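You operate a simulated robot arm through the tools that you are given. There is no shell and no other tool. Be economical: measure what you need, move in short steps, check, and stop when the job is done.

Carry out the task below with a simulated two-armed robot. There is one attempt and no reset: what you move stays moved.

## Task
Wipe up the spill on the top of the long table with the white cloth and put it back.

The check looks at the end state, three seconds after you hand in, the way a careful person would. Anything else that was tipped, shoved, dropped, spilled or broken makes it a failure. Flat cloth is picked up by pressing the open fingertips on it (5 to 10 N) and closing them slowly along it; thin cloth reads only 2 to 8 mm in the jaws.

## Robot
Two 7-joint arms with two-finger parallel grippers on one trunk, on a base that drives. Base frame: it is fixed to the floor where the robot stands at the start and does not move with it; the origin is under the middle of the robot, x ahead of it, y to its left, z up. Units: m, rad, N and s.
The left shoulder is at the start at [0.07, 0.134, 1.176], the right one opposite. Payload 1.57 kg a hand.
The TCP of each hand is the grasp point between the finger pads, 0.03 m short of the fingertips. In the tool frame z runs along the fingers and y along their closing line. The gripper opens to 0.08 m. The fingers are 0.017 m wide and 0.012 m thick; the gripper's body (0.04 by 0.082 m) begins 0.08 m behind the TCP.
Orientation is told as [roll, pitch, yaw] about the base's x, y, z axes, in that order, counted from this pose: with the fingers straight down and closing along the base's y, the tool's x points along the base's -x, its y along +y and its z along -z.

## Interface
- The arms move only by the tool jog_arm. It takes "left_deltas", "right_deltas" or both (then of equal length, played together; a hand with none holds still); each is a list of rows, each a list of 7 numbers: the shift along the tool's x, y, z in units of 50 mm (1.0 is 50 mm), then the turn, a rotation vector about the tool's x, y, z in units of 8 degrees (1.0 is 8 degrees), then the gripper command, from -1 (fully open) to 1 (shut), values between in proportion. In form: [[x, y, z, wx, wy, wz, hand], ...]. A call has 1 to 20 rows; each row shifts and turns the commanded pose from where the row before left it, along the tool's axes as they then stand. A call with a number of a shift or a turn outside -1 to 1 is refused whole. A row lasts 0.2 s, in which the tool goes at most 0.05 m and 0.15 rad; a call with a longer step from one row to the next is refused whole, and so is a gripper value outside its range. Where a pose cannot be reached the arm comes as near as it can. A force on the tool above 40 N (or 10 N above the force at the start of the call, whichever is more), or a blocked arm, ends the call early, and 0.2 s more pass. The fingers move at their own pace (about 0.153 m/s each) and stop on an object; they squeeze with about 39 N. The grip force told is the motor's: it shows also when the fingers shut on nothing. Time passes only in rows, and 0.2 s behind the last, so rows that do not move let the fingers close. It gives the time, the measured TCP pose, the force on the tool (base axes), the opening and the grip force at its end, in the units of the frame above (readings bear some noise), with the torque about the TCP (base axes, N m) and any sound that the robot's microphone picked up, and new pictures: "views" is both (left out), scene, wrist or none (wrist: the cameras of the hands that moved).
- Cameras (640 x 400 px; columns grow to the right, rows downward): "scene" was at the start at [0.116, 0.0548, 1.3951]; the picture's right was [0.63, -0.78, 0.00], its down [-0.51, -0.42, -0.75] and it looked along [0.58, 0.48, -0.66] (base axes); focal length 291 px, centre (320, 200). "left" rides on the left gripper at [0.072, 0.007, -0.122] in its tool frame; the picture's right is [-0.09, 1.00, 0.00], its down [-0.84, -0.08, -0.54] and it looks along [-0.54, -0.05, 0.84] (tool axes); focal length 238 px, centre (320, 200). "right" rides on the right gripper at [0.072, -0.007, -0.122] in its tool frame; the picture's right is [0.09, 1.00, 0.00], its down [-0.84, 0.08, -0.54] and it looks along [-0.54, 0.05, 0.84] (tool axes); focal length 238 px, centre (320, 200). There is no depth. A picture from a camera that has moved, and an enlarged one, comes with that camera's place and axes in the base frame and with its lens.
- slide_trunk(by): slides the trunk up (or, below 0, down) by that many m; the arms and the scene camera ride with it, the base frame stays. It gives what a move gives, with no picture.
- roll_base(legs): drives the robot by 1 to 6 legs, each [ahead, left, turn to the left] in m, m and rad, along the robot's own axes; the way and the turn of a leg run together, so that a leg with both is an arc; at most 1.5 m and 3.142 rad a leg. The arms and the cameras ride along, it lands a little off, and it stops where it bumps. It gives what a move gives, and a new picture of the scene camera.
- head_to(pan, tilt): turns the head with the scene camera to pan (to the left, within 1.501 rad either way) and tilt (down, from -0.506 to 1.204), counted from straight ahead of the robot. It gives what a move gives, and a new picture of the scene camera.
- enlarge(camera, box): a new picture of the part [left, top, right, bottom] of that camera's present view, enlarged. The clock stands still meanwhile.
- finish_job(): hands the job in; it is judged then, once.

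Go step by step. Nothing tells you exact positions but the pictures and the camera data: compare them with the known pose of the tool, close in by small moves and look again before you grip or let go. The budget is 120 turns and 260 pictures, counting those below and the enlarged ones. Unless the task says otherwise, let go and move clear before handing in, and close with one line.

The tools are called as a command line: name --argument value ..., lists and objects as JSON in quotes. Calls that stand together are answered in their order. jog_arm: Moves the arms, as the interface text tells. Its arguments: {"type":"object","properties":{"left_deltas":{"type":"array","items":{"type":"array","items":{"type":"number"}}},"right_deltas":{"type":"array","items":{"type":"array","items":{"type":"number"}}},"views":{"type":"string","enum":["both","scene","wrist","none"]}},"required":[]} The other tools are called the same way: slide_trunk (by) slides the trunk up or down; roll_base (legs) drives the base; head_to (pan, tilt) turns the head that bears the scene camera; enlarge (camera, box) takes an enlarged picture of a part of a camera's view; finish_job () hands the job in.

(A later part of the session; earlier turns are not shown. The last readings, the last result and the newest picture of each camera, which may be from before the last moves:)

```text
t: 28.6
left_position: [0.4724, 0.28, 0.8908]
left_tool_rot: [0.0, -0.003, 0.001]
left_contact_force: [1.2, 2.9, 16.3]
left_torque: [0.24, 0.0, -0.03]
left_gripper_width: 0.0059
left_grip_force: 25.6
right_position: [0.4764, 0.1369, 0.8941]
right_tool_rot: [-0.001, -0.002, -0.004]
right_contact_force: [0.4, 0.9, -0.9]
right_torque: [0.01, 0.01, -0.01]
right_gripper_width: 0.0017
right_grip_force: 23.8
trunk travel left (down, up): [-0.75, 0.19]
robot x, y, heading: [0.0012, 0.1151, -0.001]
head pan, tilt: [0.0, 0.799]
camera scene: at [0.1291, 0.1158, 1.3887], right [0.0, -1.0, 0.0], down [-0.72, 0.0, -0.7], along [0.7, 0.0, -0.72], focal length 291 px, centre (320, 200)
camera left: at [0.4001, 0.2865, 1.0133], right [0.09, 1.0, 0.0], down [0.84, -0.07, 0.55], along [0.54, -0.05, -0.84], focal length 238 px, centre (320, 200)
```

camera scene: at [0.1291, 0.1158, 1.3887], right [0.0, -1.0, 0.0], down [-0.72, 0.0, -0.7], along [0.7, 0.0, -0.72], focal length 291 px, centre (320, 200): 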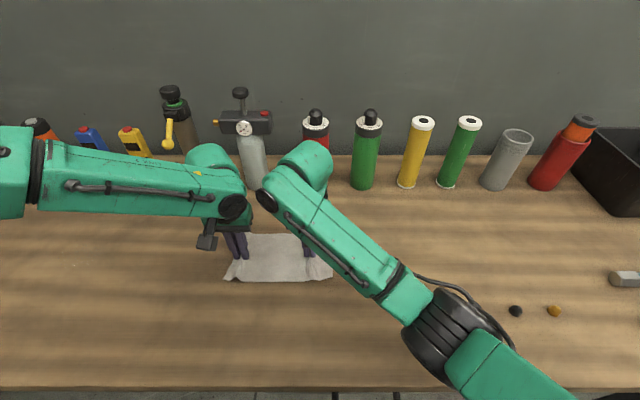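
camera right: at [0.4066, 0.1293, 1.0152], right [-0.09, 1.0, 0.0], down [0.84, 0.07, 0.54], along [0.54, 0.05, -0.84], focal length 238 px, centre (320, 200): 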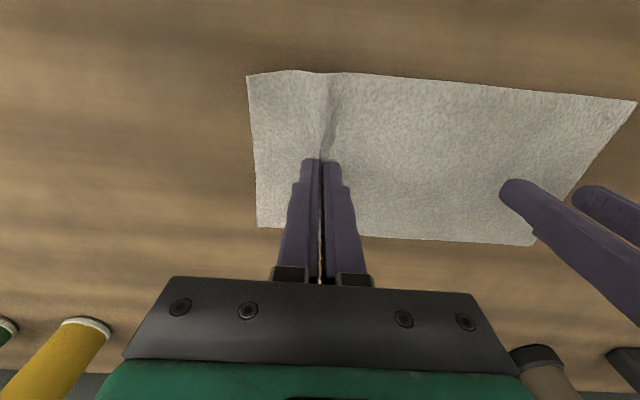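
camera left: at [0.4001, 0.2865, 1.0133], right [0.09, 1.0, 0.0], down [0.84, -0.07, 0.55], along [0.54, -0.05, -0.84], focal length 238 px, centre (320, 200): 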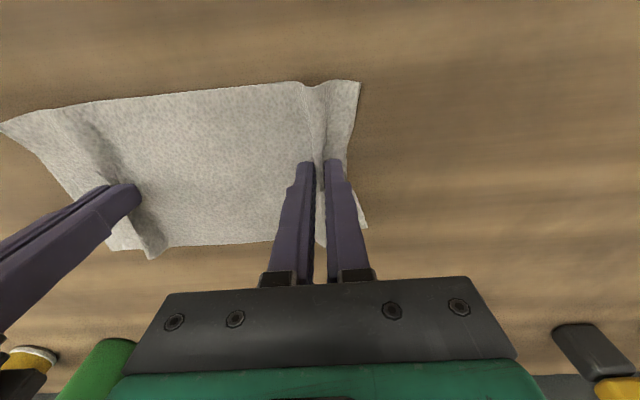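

The left has a firm fold (5.9 mm). The right reads only 1.7 mm, so I'll lift both a little to test it.

jog_arm --left_deltas '[[0, 0, -0.1, 0, 0, 0, 1], [0, 0, -0.2, 0, 0, 0, 1], [0, 0, -0.2, 0, 0, 0, 1]]' --right_deltas '[[0, 0, -0.1, 0, 0, 0, 1], [0, 0, -0.2, 0, 0, 0, 1], [0, 0, -0.2, 0, 0, 0, 1]]'

```text
t: 29.4
left_position: [0.4731, 0.2797, 0.916]
left_tool_rot: [-0.002, 0.0, 0.003]
left_contact_force: [0.0, -0.3, 0.2]
left_torque: [0.0, 0.0, 0.03]
left_gripper_width: 0.0053
left_grip_force: 25.6
right_position: [0.4786, 0.1358, 0.9183]
right_tool_rot: [0.0, -0.001, -0.001]
right_contact_force: [-0.2, 0.3, 0.6]
right_torque: [0.01, 0.0, 0.0]
right_gripper_width: 0.0016
right_grip_force: 23.4
trunk travel left (down, up): [-0.75, 0.19]
robot x, y, heading: [-0.0006, 0.114, 0.007]
head pan, tilt: [0.0, 0.799]
camera scene: at [0.1315, 0.1152, 1.3884], right [0.0, -1.0, 0.0], down [-0.72, 0.0, -0.7], along [0.7, 0.0, -0.72], focal length 291 px, centre (320, 200)
camera right: at [0.4064, 0.1287, 1.0407], right [-0.09, 1.0, 0.0], down [0.84, 0.07, 0.54], along [0.54, 0.05, -0.84], focal length 238 px, centre (320, 200)
camera left: at [0.4019, 0.286, 1.0373], right [0.09, 1.0, 0.0], down [0.84, -0.08, 0.54], along [0.54, -0.05, -0.84], focal length 238 px, centre (320, 200)
```

scene: 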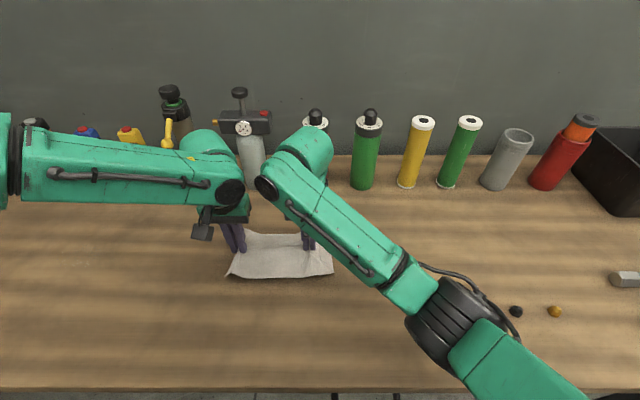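
right: 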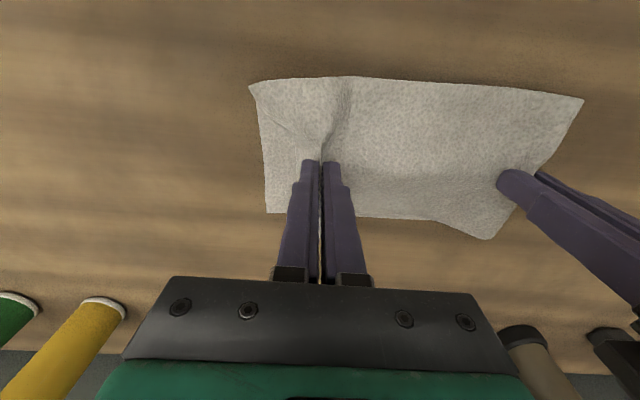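
left: 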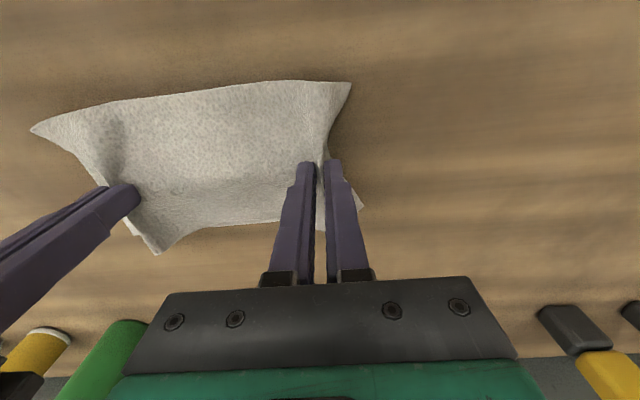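

Both ends are held. I'll lift a bit more and drive left 0.42 m so the cloth is over the puddle (centre about (0.477, 0.63)).

jog_arm --left_deltas '[[0, 0, -0.3, 0, 0, 0, 1], [0, 0, -0.3, 0, 0, 0, 1], [0, 0, -0.3, 0, 0, 0, 1]]' --right_deltas '[[0, 0, -0.3, 0, 0, 0, 1], [0, 0, -0.3, 0, 0, 0, 1], [0, 0, -0.3, 0, 0, 0, 1]]' --views "wrist"

head_to --pan 0.9 --tilt 0.7

```text
t: 30.2
left_position: [0.4739, 0.2798, 0.9605]
left_tool_rot: [-0.002, 0.001, 0.002]
left_contact_force: [-1.2, 0.1, 0.1]
left_torque: [-0.03, -0.02, 0.03]
left_gripper_width: 0.0057
left_grip_force: 26.0
right_position: [0.4786, 0.1357, 0.9632]
right_tool_rot: [-0.001, 0.0, -0.003]
right_contact_force: [-0.3, 0.3, 0.0]
right_torque: [0.01, 0.0, 0.01]
right_gripper_width: 0.0016
right_grip_force: 23.7
trunk travel left (down, up): [-0.75, 0.19]
robot x, y, heading: [0.0003, 0.1162, 0.003]
head pan, tilt: [0.0, 0.799]
camera right: at [0.4064, 0.1297, 1.0855], right [-0.09, 1.0, 0.0], down [0.84, 0.08, 0.54], along [0.54, 0.05, -0.84], focal length 238 px, centre (320, 200)
camera left: at [0.4019, 0.2868, 1.0825], right [0.09, 1.0, 0.0], down [0.84, -0.08, 0.54], along [0.54, -0.05, -0.84], focal length 238 px, centre (320, 200)
```

right: 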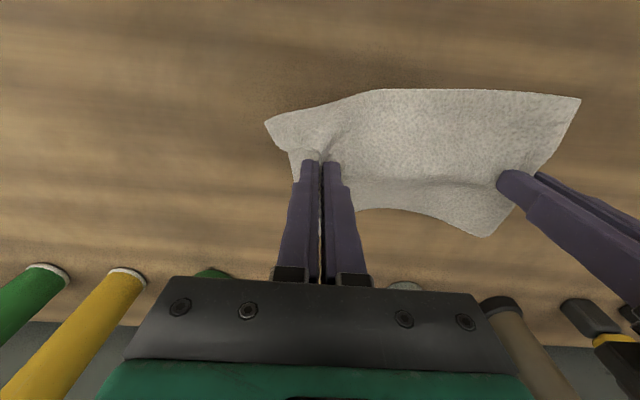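
left: 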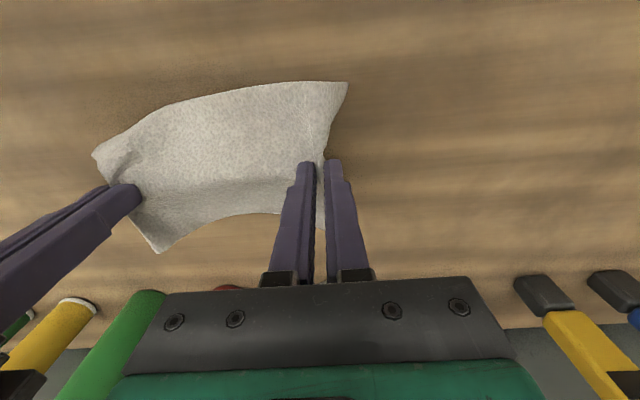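

```text
t: 31.4
left_position: [0.4731, 0.2808, 0.9599]
left_tool_rot: [-0.002, -0.001, 0.001]
left_contact_force: [-0.2, -0.2, -0.3]
left_torque: [-0.02, -0.01, 0.0]
left_gripper_width: 0.0056
left_grip_force: 25.6
right_position: [0.4782, 0.1364, 0.964]
right_tool_rot: [-0.001, 0.0, -0.004]
right_contact_force: [-0.4, -0.3, -0.9]
right_torque: [-0.02, 0.0, 0.0]
right_gripper_width: 0.0015
right_grip_force: 23.4
trunk travel left (down, up): [-0.75, 0.19]
robot x, y, heading: [0.005, 0.1136, 0.002]
head pan, tilt: [0.901, 0.7]
camera scene: at [0.1036, 0.1823, 1.3967], right [0.78, -0.62, 0.0], down [-0.4, -0.51, -0.76], along [0.47, 0.6, -0.64], focal length 291 px, centre (320, 200)
```

scene: 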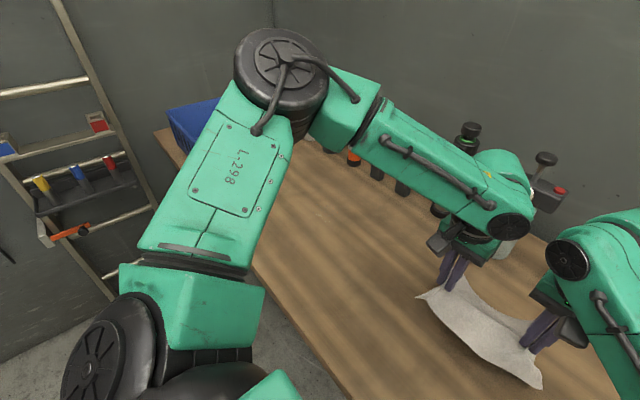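

roll_base --legs '[[0, 0.42, 0]]'

head_to --pan 0.0 --tilt 0.8

```text
t: 34.0
left_position: [0.4753, 0.7018, 0.9605]
left_tool_rot: [0.0, -0.004, -0.003]
left_contact_force: [0.0, 0.3, 0.1]
left_torque: [0.0, -0.01, 0.0]
left_gripper_width: 0.0051
left_grip_force: 25.4
right_position: [0.4793, 0.5573, 0.9638]
right_tool_rot: [0.002, 0.001, -0.007]
right_contact_force: [-0.3, -0.2, -0.7]
right_torque: [0.01, 0.0, -0.01]
right_gripper_width: 0.0017
right_grip_force: 23.8
trunk travel left (down, up): [-0.75, 0.19]
robot x, y, heading: [-0.0004, 0.5408, -0.005]
head pan, tilt: [0.901, 0.7]
camera scene: at [0.1038, 0.6055, 1.3967], right [0.78, -0.62, 0.0], down [-0.4, -0.5, -0.77], along [0.48, 0.6, -0.64], focal length 291 px, centre (320, 200)
```

scene: 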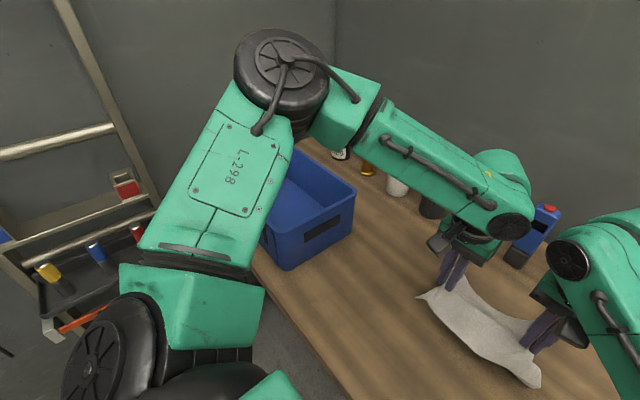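

```text
t: 35.2
left_position: [0.4759, 0.7031, 0.9605]
left_tool_rot: [-0.002, -0.002, -0.002]
left_contact_force: [0.1, 0.0, 0.0]
left_torque: [-0.02, 0.0, -0.03]
left_gripper_width: 0.0055
left_grip_force: 25.7
right_position: [0.4786, 0.5589, 0.9627]
right_tool_rot: [-0.002, 0.001, -0.007]
right_contact_force: [-0.6, 0.8, -0.8]
right_torque: [0.01, 0.02, -0.01]
right_gripper_width: 0.0016
right_grip_force: 23.6
trunk travel left (down, up): [-0.75, 0.19]
robot x, y, heading: [0.0025, 0.5389, -0.005]
head pan, tilt: [0.0, 0.799]
camera scene: at [0.1316, 0.5399, 1.3884], right [0.0, -1.0, 0.0], down [-0.72, 0.0, -0.7], along [0.7, 0.0, -0.72], focal length 291 px, centre (320, 200)
```

scene: 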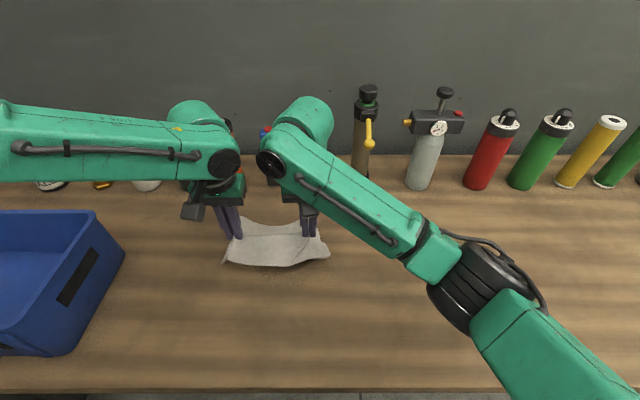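

Cloth hangs over the puddle, bin clear to the left. Lowering both hands until the fingertips press lightly.

jog_arm --left_deltas '[[0, 0, 0.25, 0, 0, 0, 1], [0, 0, 0.25, 0, 0, 0, 1], [0, 0, 0.25, 0, 0, 0, 1], [0, 0, 0.25, 0, 0, 0, 1], [0, 0, 0.2, 0, 0, 0, 1], [0, 0, 0.15, 0, 0, 0, 1], [0, 0, 0.1, 0, 0, 0, 1]]' --right_deltas '[[0, 0, 0.25, 0, 0, 0, 1], [0, 0, 0.25, 0, 0, 0, 1], [0, 0, 0.25, 0, 0, 0, 1], [0, 0, 0.25, 0, 0, 0, 1], [0, 0, 0.2, 0, 0, 0, 1], [0, 0, 0.15, 0, 0, 0, 1], [0, 0, 0.12, 0, 0, 0, 1]]'

```text
t: 36.8
left_position: [0.4756, 0.7021, 0.8918]
left_tool_rot: [-0.001, -0.011, -0.002]
left_contact_force: [0.1, 4.3, 28.0]
left_torque: [0.07, 0.0, -0.03]
left_gripper_width: 0.0052
left_grip_force: 25.3
right_position: [0.4766, 0.5598, 0.8924]
right_tool_rot: [0.001, -0.004, -0.008]
right_contact_force: [0.4, -0.1, 2.8]
right_torque: [-0.01, 0.03, -0.01]
right_gripper_width: 0.0018
right_grip_force: 23.3
trunk travel left (down, up): [-0.75, 0.19]
robot x, y, heading: [0.0005, 0.5384, -0.002]
head pan, tilt: [0.0, 0.799]
camera scene: at [0.1271, 0.5393, 1.3895], right [0.0, -1.0, 0.0], down [-0.71, 0.0, -0.7], along [0.7, 0.0, -0.71], focal length 291 px, centre (320, 200)
camera right: at [0.4037, 0.5527, 1.0139], right [-0.09, 1.0, 0.0], down [0.83, 0.07, 0.55], along [0.54, 0.05, -0.84], focal length 238 px, centre (320, 200)
camera left: at [0.4011, 0.7092, 1.0132], right [0.09, 1.0, 0.0], down [0.83, -0.08, 0.55], along [0.55, -0.05, -0.83], focal length 238 px, centre (320, 200)
```

scene: 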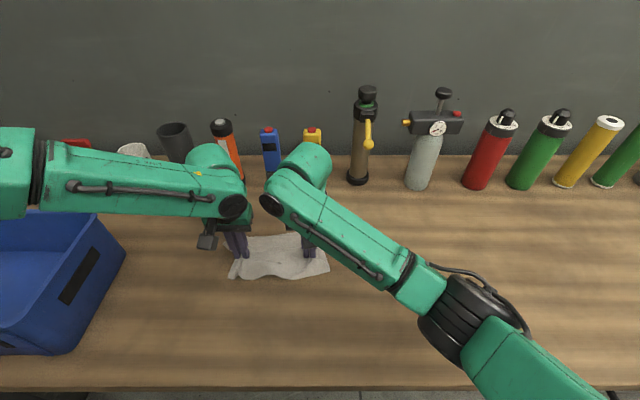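
right: 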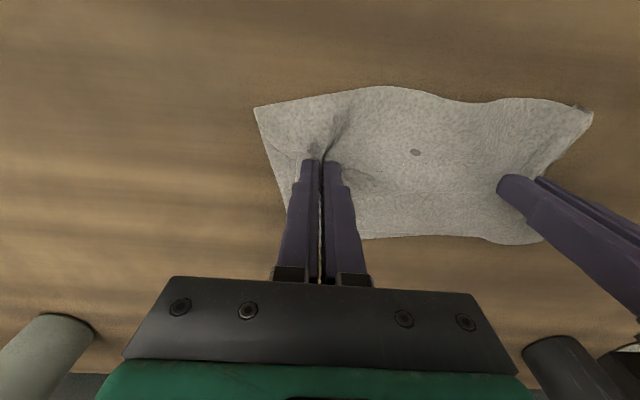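
left: 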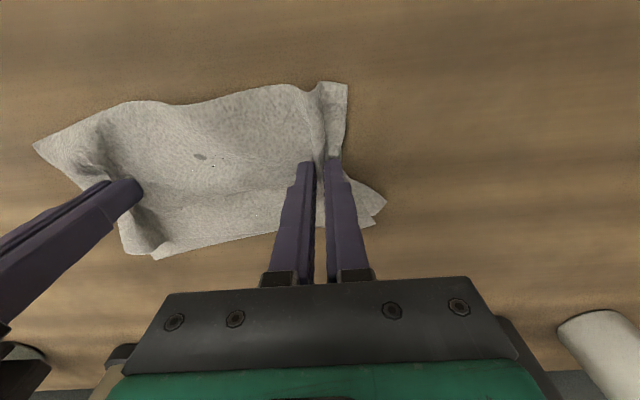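

A wet spot is soaking through the cloth, so it is on the puddle. I'll even out the pressure and rub in small strokes.

jog_arm --left_deltas '[[0, 0.1, -0.15, 0, 0, 0, 1], [-0.3, 0, 0, 0, 0, 0, 1], [-0.3, 0, 0, 0, 0, 0, 1], [0.3, 0, 0, 0, 0, 0, 1], [0.3, 0, 0, 0, 0, 0, 1], [0.3, 0, 0, 0, 0, 0, 1], [0.3, 0, 0, 0, 0, 0, 1], [-0.3, 0.2, 0, 0, 0, 0, 1], [-0.3, 0.2, 0, 0, 0, 0, 1], [-0.3, 0, 0, 0, 0, 0, 1], [-0.3, 0, 0, 0, 0, 0, 1], [0.3, 0, 0, 0, 0, 0, 1], [0.3, 0, 0, 0, 0, 0, 1], [0.3, 0, 0, 0, 0, 0, 1], [0.3, 0, 0, 0, 0, 0, 1], [-0.3, -0.2, 0, 0, 0, 0, 1], [-0.3, -0.2, 0, 0, 0, 0, 1]]' --right_deltas '[[0, -0.1, 0.03, 0, 0, 0, 1], [-0.3, 0, 0, 0, 0, 0, 1], [-0.3, 0, 0, 0, 0, 0, 1], [0.3, 0, 0, 0, 0, 0, 1], [0.3, 0, 0, 0, 0, 0, 1], [0.3, 0, 0, 0, 0, 0, 1], [0.3, 0, 0, 0, 0, 0, 1], [-0.3, 0.2, 0, 0, 0, 0, 1], [-0.3, 0.2, 0, 0, 0, 0, 1], [-0.3, 0, 0, 0, 0, 0, 1], [-0.3, 0, 0, 0, 0, 0, 1], [0.3, 0, 0, 0, 0, 0, 1], [0.3, 0, 0, 0, 0, 0, 1], [0.3, 0, 0, 0, 0, 0, 1], [0.3, 0, 0, 0, 0, 0, 1], [-0.3, -0.2, 0, 0, 0, 0, 1], [-0.3, -0.2, 0, 0, 0, 0, 1]]'

```text
t: 38.4
left_position: [0.4429, 0.7094, 0.8993]
left_tool_rot: [-0.006, -0.005, -0.004]
left_contact_force: [-0.1, -6.7, -0.1]
left_torque: [-0.21, -0.03, -0.04]
left_gripper_width: 0.0058
left_grip_force: 25.8
left hand out of reach, approached as far as the arm can: row 3
right_position: [0.453, 0.5565, 0.8926]
right_tool_rot: [0.011, -0.011, -0.004]
right_contact_force: [-2.6, 7.4, 11.8]
right_torque: [0.18, 0.17, 0.01]
right_gripper_width: 0.0017
right_grip_force: 23.5
trunk travel left (down, up): [-0.75, 0.19]
robot x, y, heading: [0.0017, 0.5398, 0.002]
head pan, tilt: [0.0, 0.799]
stopped in row 7 (right hand): the force on the tool passed its limit (the readings are from after the stop); the commanded pose is now the measured one
camera scene: at [0.1303, 0.5395, 1.3881], right [0.0, -1.0, 0.0], down [-0.72, 0.0, -0.7], along [0.7, 0.0, -0.72], focal length 291 px, centre (320, 200)
camera right: at [0.3804, 0.5488, 1.013], right [-0.09, 1.0, 0.01], down [0.83, 0.07, 0.55], along [0.55, 0.06, -0.83], focal length 238 px, centre (320, 200)
camera left: at [0.3705, 0.7161, 1.0209], right [0.1, 1.0, 0.0], down [0.83, -0.08, 0.55], along [0.54, -0.06, -0.84], focal length 238 px, centre (320, 200)
```

scene: 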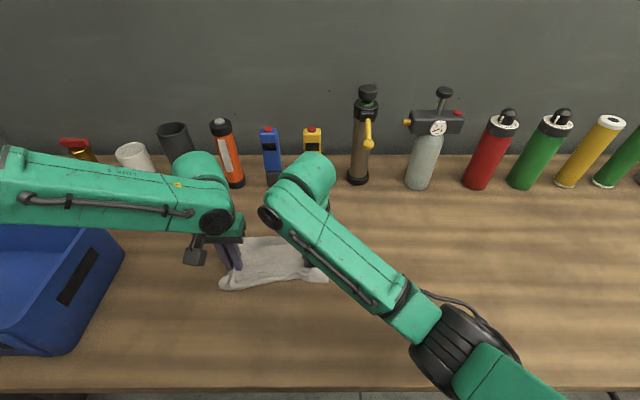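
right: 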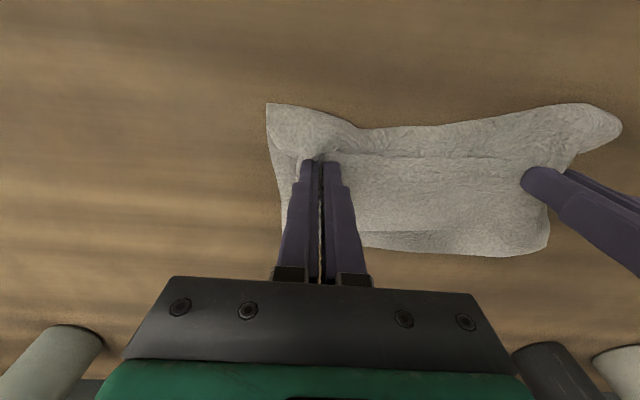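
left: 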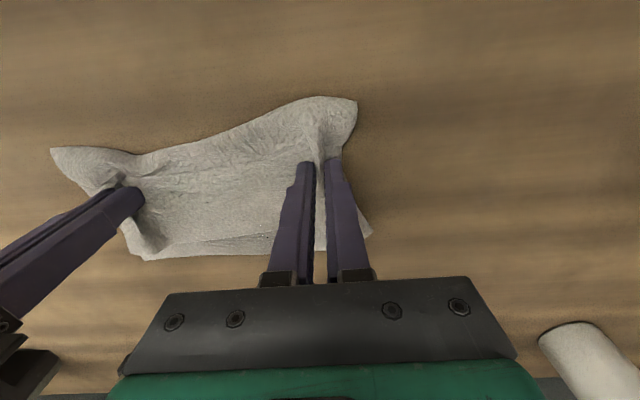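

The cloth went too taut and its front curled. I'll slacken, lift, and check what's left of the puddle.

jog_arm --left_deltas '[[0, -0.12, -0.2, 0, 0, 0, 1], [0, -0.1, -0.4, 0, 0, 0, 1], [-0.3, 0, -0.4, 0, 0, 0, 1], [-0.3, 0, -0.4, 0, 0, 0, 1], [0, 0, -0.4, 0, 0, 0, 1], [0, 0, -0.4, 0, 0, 0, 1]]' --right_deltas '[[0, 0.1, -0.3, 0, 0, 0, 1], [0, 0, -0.5, 0, 0, 0, 1], [-0.25, 0, -0.4, 0, 0, 0, 1], [-0.25, 0, -0.4, 0, 0, 0, 1], [0, 0, -0.4, 0, 0, 0, 1], [0, 0, -0.4, 0, 0, 0, 1]]'

enlarge --camera "scene" --box '[180, 200, 380, 325]'

```text
t: 39.8
left_position: [0.4724, 0.6993, 1.0073]
left_tool_rot: [-0.002, -0.001, -0.003]
left_contact_force: [0.5, 0.5, 0.2]
left_torque: [0.0, -0.04, 0.01]
left_gripper_width: 0.0016
left_grip_force: 23.7
right_position: [0.4793, 0.558, 1.012]
right_tool_rot: [0.005, -0.011, -0.007]
right_contact_force: [0.3, -0.4, 0.5]
right_torque: [0.0, -0.04, -0.03]
right_gripper_width: 0.0019
right_grip_force: 23.5
trunk travel left (down, up): [-0.75, 0.19]
robot x, y, heading: [-0.0012, 0.5399, 0.001]
head pan, tilt: [0.0, 0.799]
camera scene: at [0.1313, 0.5396, 1.3884], right [0.0, -1.0, 0.0], down [-0.72, 0.0, -0.7], along [0.7, 0.0, -0.72], focal length 291 px, centre (320, 200)
camera right: at [0.4061, 0.5518, 1.1324], right [-0.08, 1.0, 0.0], down [0.83, 0.07, 0.55], along [0.55, 0.05, -0.83], focal length 238 px, centre (320, 200)
camera left: at [0.4009, 0.7061, 1.1311], right [0.09, 1.0, 0.0], down [0.84, -0.08, 0.54], along [0.54, -0.05, -0.84], focal length 238 px, centre (320, 200)
```

scene: 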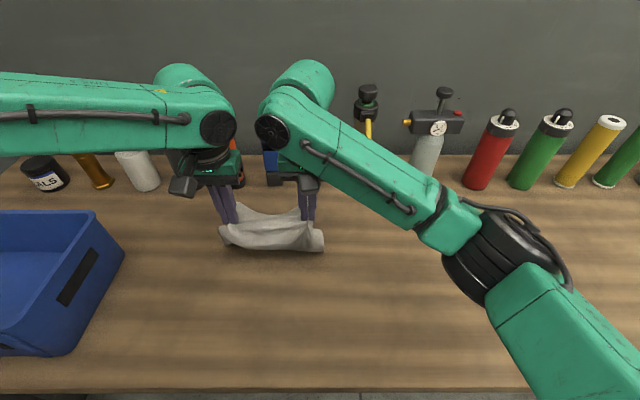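
right: 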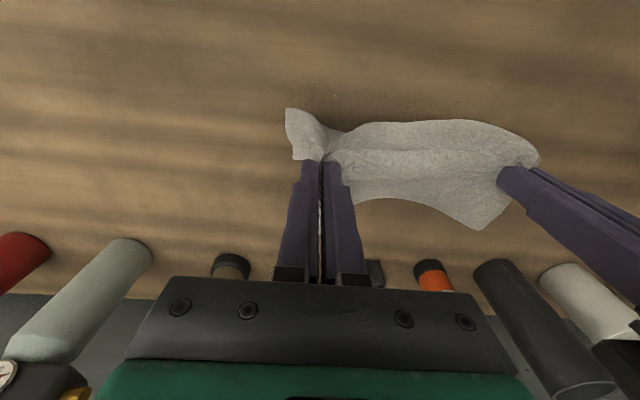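
left: 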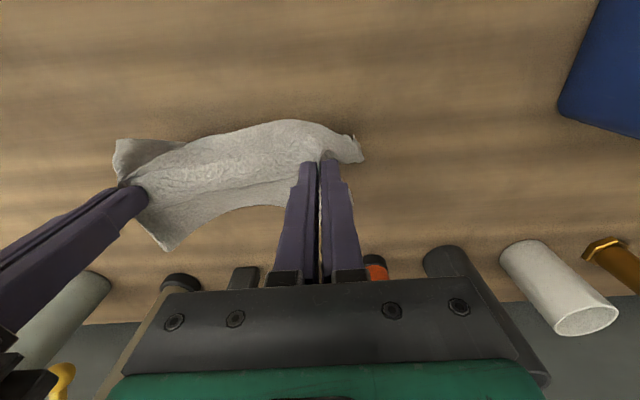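

```text
3.20 times, centred on (280, 262) of scene
camera zoom: at [0.1313, 0.5396, 1.3884], right [0.0, -1.0, 0.0], down [-0.72, 0.0, -0.7], along [0.7, 0.0, -0.72], focal length 930 px, centre (448, 0)
```

zoom: 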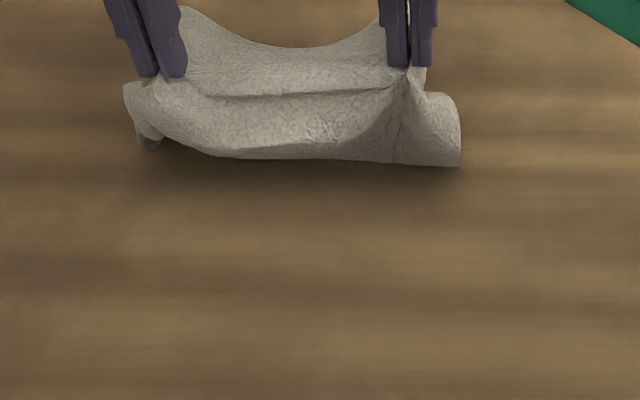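

Left grip has thinned but still holds. I'll move the cloth aside to inspect the puddle spot.

jog_arm --left_deltas '[[0, 0, -0.5, 0, 0, 0, 1], [0, 0, -0.5, 0, 0, 0, 1]]' --right_deltas '[[0, 0, -0.5, 0, 0, 0, 1], [0, 0, -0.5, 0, 0, 0, 1]]' --views "none"

roll_base --legs '[[0, -0.22, 0]]'

head_to --pan 0.5 --tilt 0.8

enlarge --camera "left" --box '[320, 40, 640, 240]'

```text
t: 40.4
left_position: [0.4721, 0.6982, 1.059]
left_tool_rot: [-0.002, -0.001, -0.002]
left_contact_force: [0.0, 0.6, -0.2]
left_torque: [-0.01, -0.01, 0.0]
left_gripper_width: 0.0018
left_grip_force: 23.6
right_position: [0.477, 0.5581, 1.0623]
right_tool_rot: [0.004, -0.009, -0.007]
right_contact_force: [0.0, 0.8, -0.3]
right_torque: [0.02, -0.06, 0.03]
right_gripper_width: 0.0018
right_grip_force: 23.5
trunk travel left (down, up): [-0.75, 0.19]
robot x, y, heading: [0.0028, 0.5382, 0.0]
head pan, tilt: [0.0, 0.799]
```

```text
t: 42.1
left_position: [0.4735, 0.4801, 1.0584]
left_tool_rot: [-0.003, -0.001, -0.002]
left_contact_force: [-0.4, -0.4, 0.5]
left_torque: [-0.03, 0.03, 0.03]
left_gripper_width: 0.0019
left_grip_force: 23.1
right_position: [0.4778, 0.3395, 1.0628]
right_tool_rot: [0.004, -0.01, -0.006]
right_contact_force: [0.0, 0.1, -0.8]
right_torque: [-0.01, 0.01, 0.0]
right_gripper_width: 0.0018
right_grip_force: 23.4
trunk travel left (down, up): [-0.75, 0.19]
robot x, y, heading: [0.0026, 0.3205, -0.002]
head pan, tilt: [0.0, 0.799]
camera scene: at [0.1315, 0.3208, 1.3884], right [0.0, -1.0, 0.0], down [-0.72, 0.0, -0.7], along [0.7, 0.0, -0.72], focal length 291 px, centre (320, 200)
```

scene: 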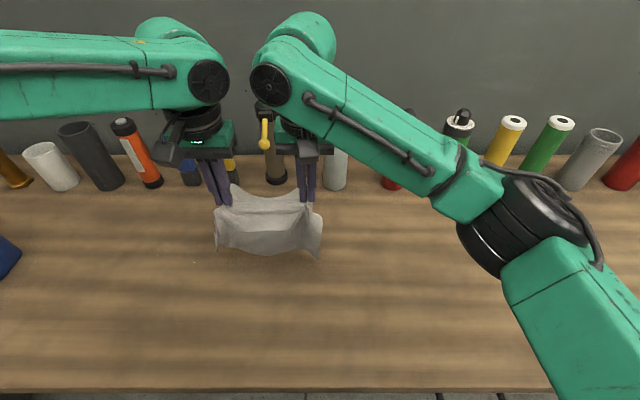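

```text
t: 43.0
left_position: [0.4727, 0.4798, 1.0584]
left_tool_rot: [-0.004, -0.001, -0.001]
left_contact_force: [-0.1, -0.3, -0.6]
left_torque: [-0.04, 0.0, 0.06]
left_gripper_width: 0.0019
left_grip_force: 23.8
right_position: [0.4774, 0.3391, 1.0621]
right_tool_rot: [0.005, -0.009, -0.007]
right_contact_force: [0.3, 0.0, -0.4]
right_torque: [0.02, 0.0, 0.0]
right_gripper_width: 0.0019
right_grip_force: 23.6
trunk travel left (down, up): [-0.75, 0.19]
robot x, y, heading: [-0.0012, 0.3223, 0.0]
head pan, tilt: [0.499, 0.799]
camera scene: at [0.1218, 0.3579, 1.3884], right [0.48, -0.88, 0.0], down [-0.63, -0.34, -0.7], along [0.61, 0.33, -0.72], focal length 291 px, centre (320, 200)
```

scene: 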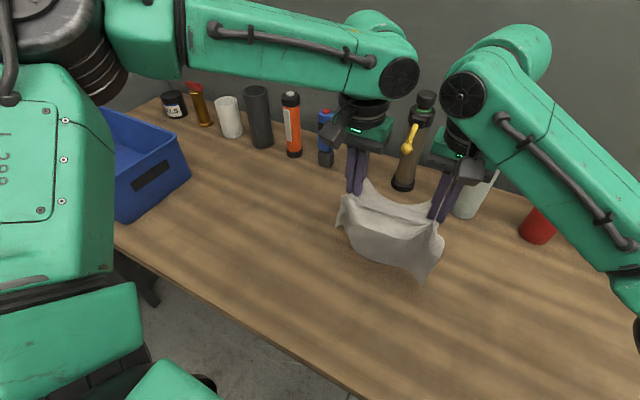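

```text
2.00 times, centred on (480, 140) of left
camera zoom: at [0.4007, 0.4859, 1.1802], right [0.09, 1.0, 0.0], down [0.84, -0.08, 0.54], along [0.54, -0.05, -0.84], focal length 477 px, centre (0, 320)
```

zoom: 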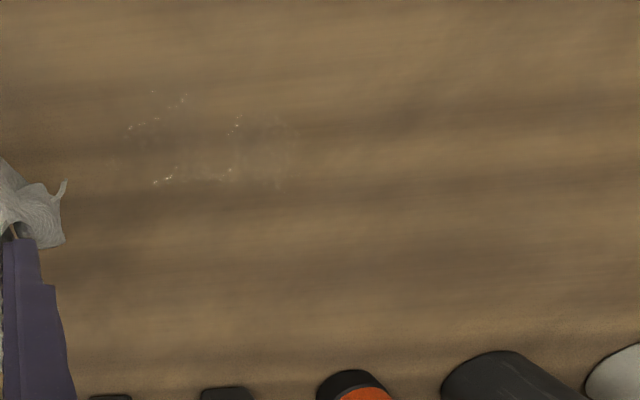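

enlarge --camera "left" --box '[360, 70, 488, 150]'

enlarge --camera "scene" --box '[190, 150, 350, 250]'

```text
5.00 times, centred on (424, 110) of left
camera zoom: at [0.4007, 0.4859, 1.1802], right [0.09, 1.0, 0.0], down [0.84, -0.08, 0.54], along [0.54, -0.05, -0.84], focal length 1192 px, centre (-200, 650)
```

zoom: 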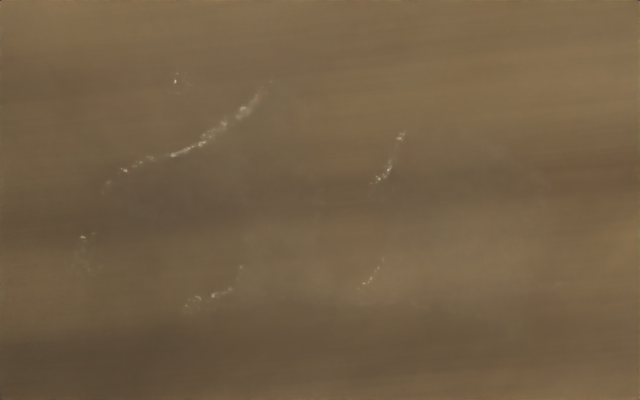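

```text
4.00 times, centred on (270, 200) of scene
camera zoom: at [0.1218, 0.3579, 1.3884], right [0.48, -0.88, 0.0], down [-0.63, -0.34, -0.7], along [0.61, 0.33, -0.72], focal length 1163 px, centre (520, 200)
```

zoom: 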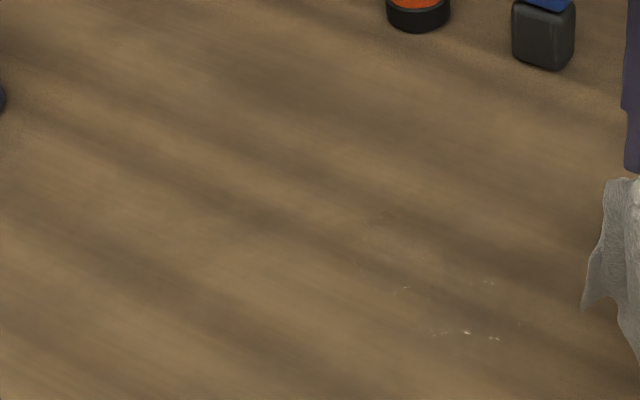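

The rubbing removed a stripe through the middle (y about 0.6–0.63); residue remains on both sides. I'll put the cloth back down centred on the right-hand remainder.

roll_base --legs '[[0, 0.165, 0]]'

jog_arm --left_deltas '[[0, 0, 0.5, 0, 0, 0, 1], [0, 0, 0.5, 0, 0, 0, 1], [0, 0, 0.5, 0, 0, 0, 1], [0, 0, 0.5, 0, 0, 0, 1], [0, 0, 0.4, 0, 0, 0, 1], [0, 0, 0.4, 0, 0, 0, 1], [0, 0, 0.3, 0, 0, 0, 1], [0, 0, 0.2, 0, 0, 0, 1], [0, 0, 0, 0, 0, 0, 1]]' --right_deltas '[[0, 0, 0.5, 0, 0, 0, 1], [0, 0, 0.5, 0, 0, 0, 1], [0, 0, 0.5, 0, 0, 0, 1], [0, 0, 0.5, 0, 0, 0, 1], [0, 0, 0.4, 0, 0, 0, 1], [0, 0, 0.4, 0, 0, 0, 1], [0, 0, 0.4, 0, 0, 0, 1], [0, 0, 0.2, 0, 0, 0, 1], [0, 0, 0, 0, 0, 0, 1]]'

```text
t: 44.5
left_position: [0.4727, 0.6437, 1.0586]
left_tool_rot: [0.0, -0.002, -0.001]
left_contact_force: [-0.2, 0.3, 0.2]
left_torque: [-0.03, 0.02, 0.02]
left_gripper_width: 0.0019
left_grip_force: 23.7
right_position: [0.4779, 0.5035, 1.0635]
right_tool_rot: [0.008, -0.009, -0.005]
right_contact_force: [0.4, 0.5, 0.1]
right_torque: [0.04, 0.0, -0.03]
right_gripper_width: 0.0016
right_grip_force: 23.3
trunk travel left (down, up): [-0.75, 0.19]
robot x, y, heading: [-0.0014, 0.485, -0.0]
head pan, tilt: [0.499, 0.799]
camera scene: at [0.1218, 0.5218, 1.3885], right [0.48, -0.88, 0.0], down [-0.63, -0.34, -0.7], along [0.61, 0.33, -0.72], focal length 291 px, centre (320, 200)
```

scene: 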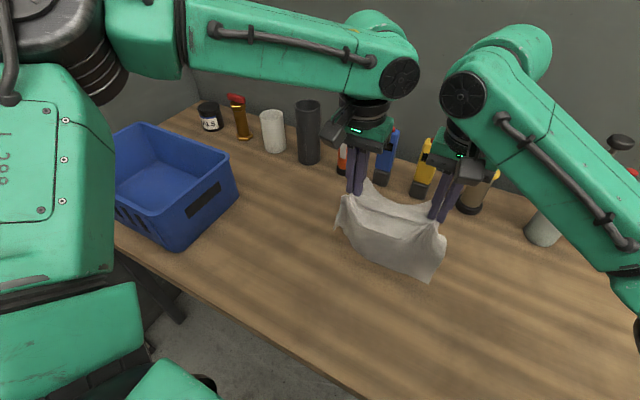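

```text
t: 46.5
left_position: [0.4734, 0.6454, 0.8942]
left_tool_rot: [-0.004, -0.003, -0.002]
left_contact_force: [0.5, -0.5, 0.8]
left_torque: [0.01, 0.0, -0.01]
left_gripper_width: 0.0019
left_grip_force: 23.0
right_position: [0.4798, 0.5058, 0.8923]
right_tool_rot: [0.006, -0.013, -0.004]
right_contact_force: [1.9, -1.2, 8.1]
right_torque: [-0.06, 0.0, 0.02]
right_gripper_width: 0.0017
right_grip_force: 23.6
trunk travel left (down, up): [-0.75, 0.19]
robot x, y, heading: [-0.0016, 0.4827, 0.0]
head pan, tilt: [0.499, 0.799]
camera scene: at [0.121, 0.5242, 1.3887], right [0.48, -0.88, 0.0], down [-0.63, -0.34, -0.7], along [0.61, 0.33, -0.72], focal length 291 px, centre (320, 200)
camera right: at [0.4063, 0.499, 1.0134], right [-0.09, 1.0, 0.01], down [0.83, 0.07, 0.55], along [0.55, 0.05, -0.83], focal length 238 px, centre (320, 200)
camera left: at [0.4005, 0.652, 1.0159], right [0.09, 1.0, 0.0], down [0.84, -0.08, 0.54], along [0.54, -0.05, -0.84], focal length 238 px, centre (320, 200)
```

scene: 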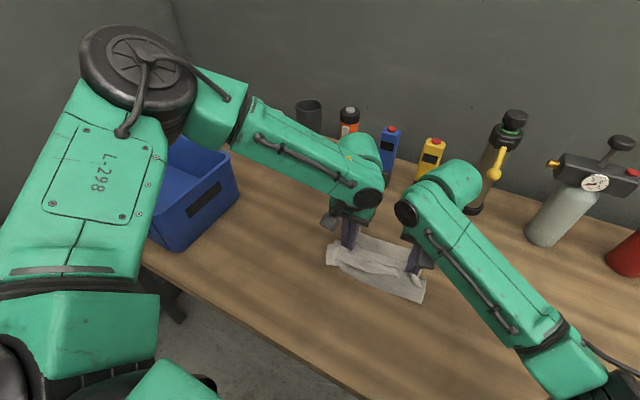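
right: 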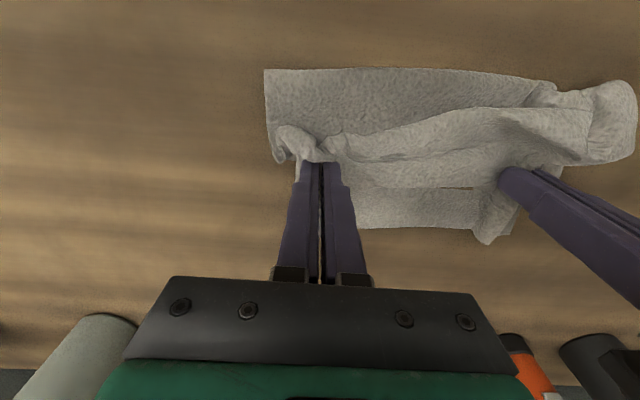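
left: 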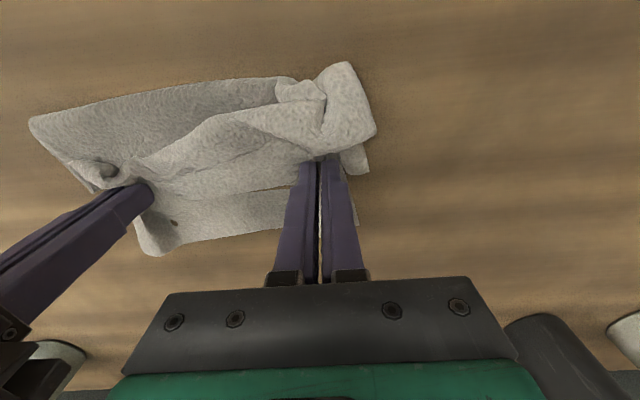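

Cloth is down. Short rubbing strokes now.

jog_arm --left_deltas '[[0, 0, 0.06, 0, 0, 0, 1], [-0.25, 0, 0, 0, 0, 0, 1], [-0.25, 0, 0, 0, 0, 0, 1], [0.25, 0, 0, 0, 0, 0, 1], [0.25, 0, 0, 0, 0, 0, 1], [0.25, 0, 0, 0, 0, 0, 1], [-0.25, 0, 0, 0, 0, 0, 1], [-0.25, -0.2, 0, 0, 0, 0, 1], [0, -0.2, 0, 0, 0, 0, 1], [0, 0.2, 0, 0, 0, 0, 1], [0, 0.2, 0, 0, 0, 0, 1]]' --right_deltas '[[0, 0, -0.02, 0, 0, 0, 1], [-0.25, 0, 0, 0, 0, 0, 1], [-0.25, 0, 0, 0, 0, 0, 1], [0.25, 0, 0, 0, 0, 0, 1], [0.25, 0, 0, 0, 0, 0, 1], [0.25, 0, 0, 0, 0, 0, 1], [-0.25, 0, 0, 0, 0, 0, 1], [-0.25, -0.2, 0, 0, 0, 0, 1], [0, -0.2, 0, 0, 0, 0, 1], [0, 0.2, 0, 0, 0, 0, 1], [0, 0.2, 0, 0, 0, 0, 1]]' --views "wrist"

```text
t: 48.9
left_position: [0.4791, 0.649, 0.8931]
left_tool_rot: [-0.005, 0.0, 0.0]
left_contact_force: [-0.2, -0.5, -0.9]
left_torque: [-0.03, -0.06, 0.02]
left_gripper_width: 0.0016
left_grip_force: 23.7
left hand out of reach, approached as far as the arm can: row 3
right_position: [0.4919, 0.5059, 0.8932]
right_tool_rot: [0.006, -0.007, -0.005]
right_contact_force: [-0.3, 0.0, 0.6]
right_torque: [-0.01, -0.04, -0.01]
right_gripper_width: 0.002
right_grip_force: 23.4
trunk travel left (down, up): [-0.75, 0.19]
robot x, y, heading: [-0.0014, 0.479, -0.0]
head pan, tilt: [0.499, 0.799]
camera right: at [0.4197, 0.4991, 1.0139], right [-0.09, 1.0, 0.0], down [0.83, 0.07, 0.55], along [0.55, 0.05, -0.84], focal length 238 px, centre (320, 200)
camera left: at [0.4071, 0.6569, 1.0162], right [0.09, 1.0, 0.0], down [0.84, -0.08, 0.54], along [0.54, -0.05, -0.84], focal length 238 px, centre (320, 200)
```

right: 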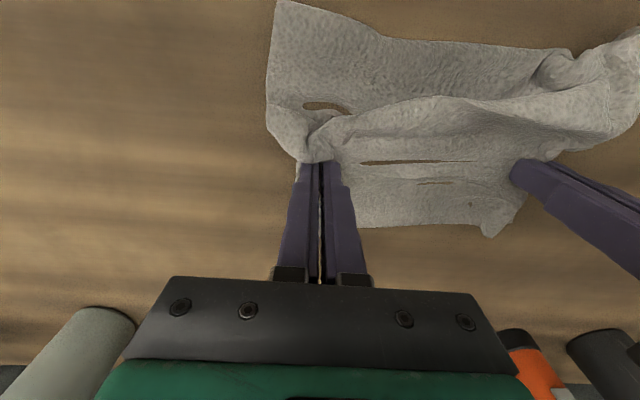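
left: 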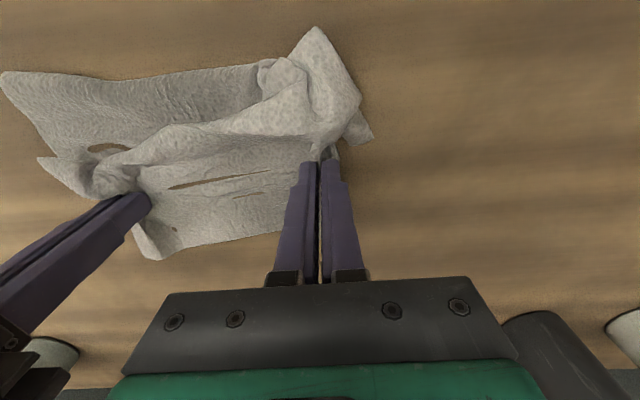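

The brown slits are just the table showing through folds. I'll drag the cloth sideways across the whole puddle with the base, then inspect.

roll_base --legs '[[0, 0.09, 0], [0.02, 0, 0], [0, -0.09, 0], [-0.04, 0, 0], [0, 0.09, 0], [0.02, 0, 0]]'

jog_arm --left_deltas '[[0, 0, -0.4, 0, 0, 0, 1], [0, 0, -0.5, 0, 0, 0, 1], [0, 0, -0.5, 0, 0, 0, 1], [0, 0, -0.5, 0, 0, 0, 1], [0, 0, -0.5, 0, 0, 0, 1], [0, 0, -0.5, 0, 0, 0, 1]]' --right_deltas '[[0, 0, -0.4, 0, 0, 0, 1], [0, 0, -0.5, 0, 0, 0, 1], [0, 0, -0.5, 0, 0, 0, 1], [0, 0, -0.5, 0, 0, 0, 1], [0, 0, -0.5, 0, 0, 0, 1], [0, 0, -0.5, 0, 0, 0, 1]]' --views "wrist"

```text
t: 52.6
left_position: [0.4779, 0.7392, 0.8958]
left_tool_rot: [-0.003, -0.004, -0.003]
left_contact_force: [-0.6, 0.0, 0.0]
left_torque: [-0.03, -0.02, 0.01]
left_gripper_width: 0.0019
left_grip_force: 23.2
right_position: [0.4896, 0.5943, 0.8943]
right_tool_rot: [0.005, -0.012, -0.005]
right_contact_force: [0.5, 1.0, -0.1]
right_torque: [0.02, 0.0, -0.01]
right_gripper_width: 0.0016
right_grip_force: 23.0
trunk travel left (down, up): [-0.75, 0.19]
robot x, y, heading: [-0.0058, 0.5746, -0.0]
head pan, tilt: [0.499, 0.799]
camera scene: at [0.1187, 0.6132, 1.3886], right [0.48, -0.88, 0.0], down [-0.63, -0.34, -0.7], along [0.61, 0.33, -0.72], focal length 291 px, centre (320, 200)
```

scene: 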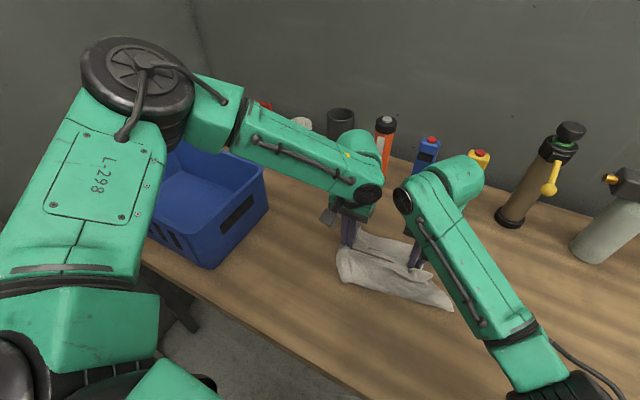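

```text
t: 54.0
left_position: [0.4787, 0.7409, 1.0393]
left_tool_rot: [-0.001, -0.002, 0.001]
left_contact_force: [0.1, -1.3, -0.8]
left_torque: [0.0, -0.02, -0.02]
left_gripper_width: 0.002
left_grip_force: 23.8
right_position: [0.4896, 0.5944, 1.0388]
right_tool_rot: [0.006, -0.009, -0.006]
right_contact_force: [0.0, 0.6, 0.4]
right_torque: [0.03, -0.02, -0.02]
right_gripper_width: 0.0017
right_grip_force: 23.3
trunk travel left (down, up): [-0.75, 0.19]
robot x, y, heading: [-0.0016, 0.5749, 0.003]
head pan, tilt: [0.499, 0.799]
camera right: at [0.4178, 0.5877, 1.1591], right [-0.09, 1.0, 0.0], down [0.83, 0.07, 0.55], along [0.55, 0.05, -0.84], focal length 238 px, centre (320, 200)
camera left: at [0.4066, 0.7468, 1.1615], right [0.09, 1.0, 0.0], down [0.84, -0.08, 0.54], along [0.54, -0.05, -0.84], focal length 238 px, centre (320, 200)
```

right: 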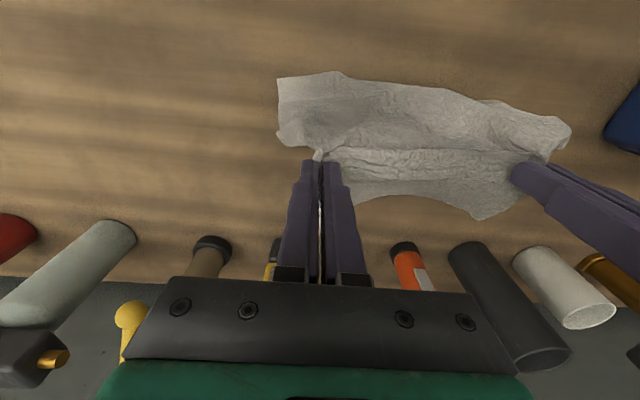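
left: 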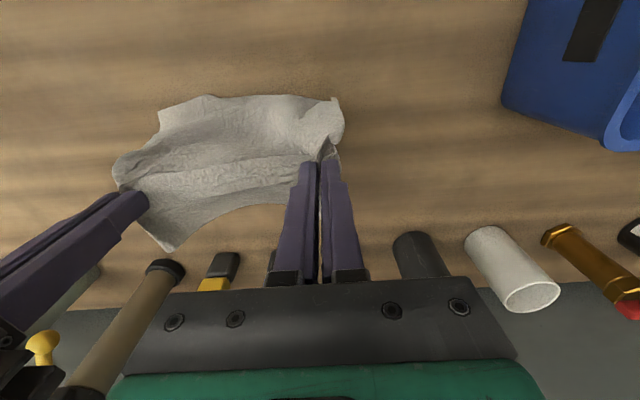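

Now I'll move the cloth aside to the right and inspect from the same viewpoint as before.

roll_base --legs '[[0, -0.255, 0]]'

enlarge --camera "left" --box '[350, 60, 510, 160]'

enlarge --camera "left" --box '[320, 40, 640, 240]'

```text
t: 55.9
left_position: [0.4795, 0.4872, 1.0385]
left_tool_rot: [-0.003, -0.001, 0.0]
left_contact_force: [0.1, -0.7, -0.1]
left_torque: [-0.02, 0.03, -0.01]
left_gripper_width: 0.0018
left_grip_force: 23.2
right_position: [0.4919, 0.3416, 1.0377]
right_tool_rot: [0.004, -0.007, -0.005]
right_contact_force: [-0.1, 0.6, -0.1]
right_torque: [-0.01, 0.02, 0.03]
right_gripper_width: 0.0018
right_grip_force: 23.6
trunk travel left (down, up): [-0.75, 0.19]
robot x, y, heading: [-0.0011, 0.3183, 0.002]
head pan, tilt: [0.499, 0.799]
camera scene: at [0.1214, 0.3615, 1.3884], right [0.48, -0.88, 0.0], down [-0.63, -0.34, -0.7], along [0.61, 0.33, -0.72], focal length 291 px, centre (320, 200)
```

scene: 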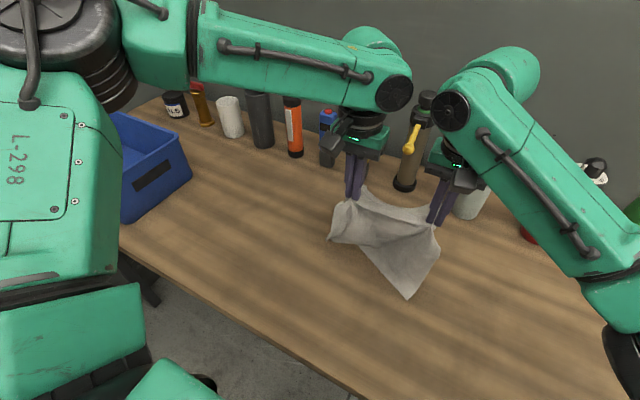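

```text
4.00 times, centred on (430, 110) of left
camera zoom: at [0.4073, 0.4939, 1.1608], right [0.09, 1.0, 0.0], down [0.84, -0.08, 0.54], along [0.54, -0.05, -0.84], focal length 953 px, centre (-120, 560)
```

zoom: 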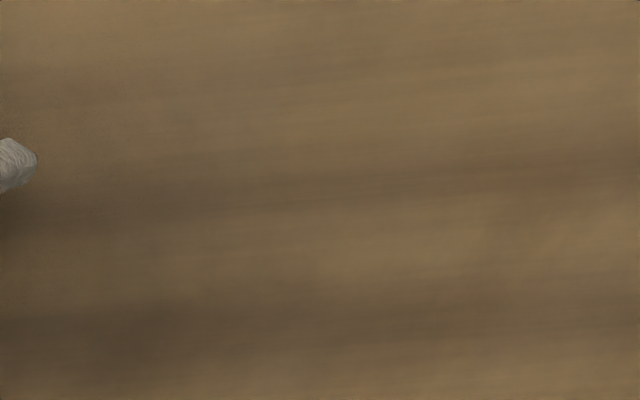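

```text
2.00 times, centred on (480, 140) of left
camera zoom: at [0.4073, 0.4939, 1.1608], right [0.09, 1.0, 0.0], down [0.84, -0.08, 0.54], along [0.54, -0.05, -0.84], focal length 477 px, centre (0, 320)
```

zoom: 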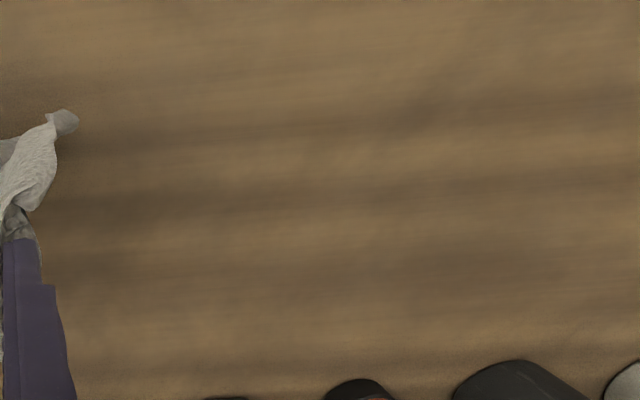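

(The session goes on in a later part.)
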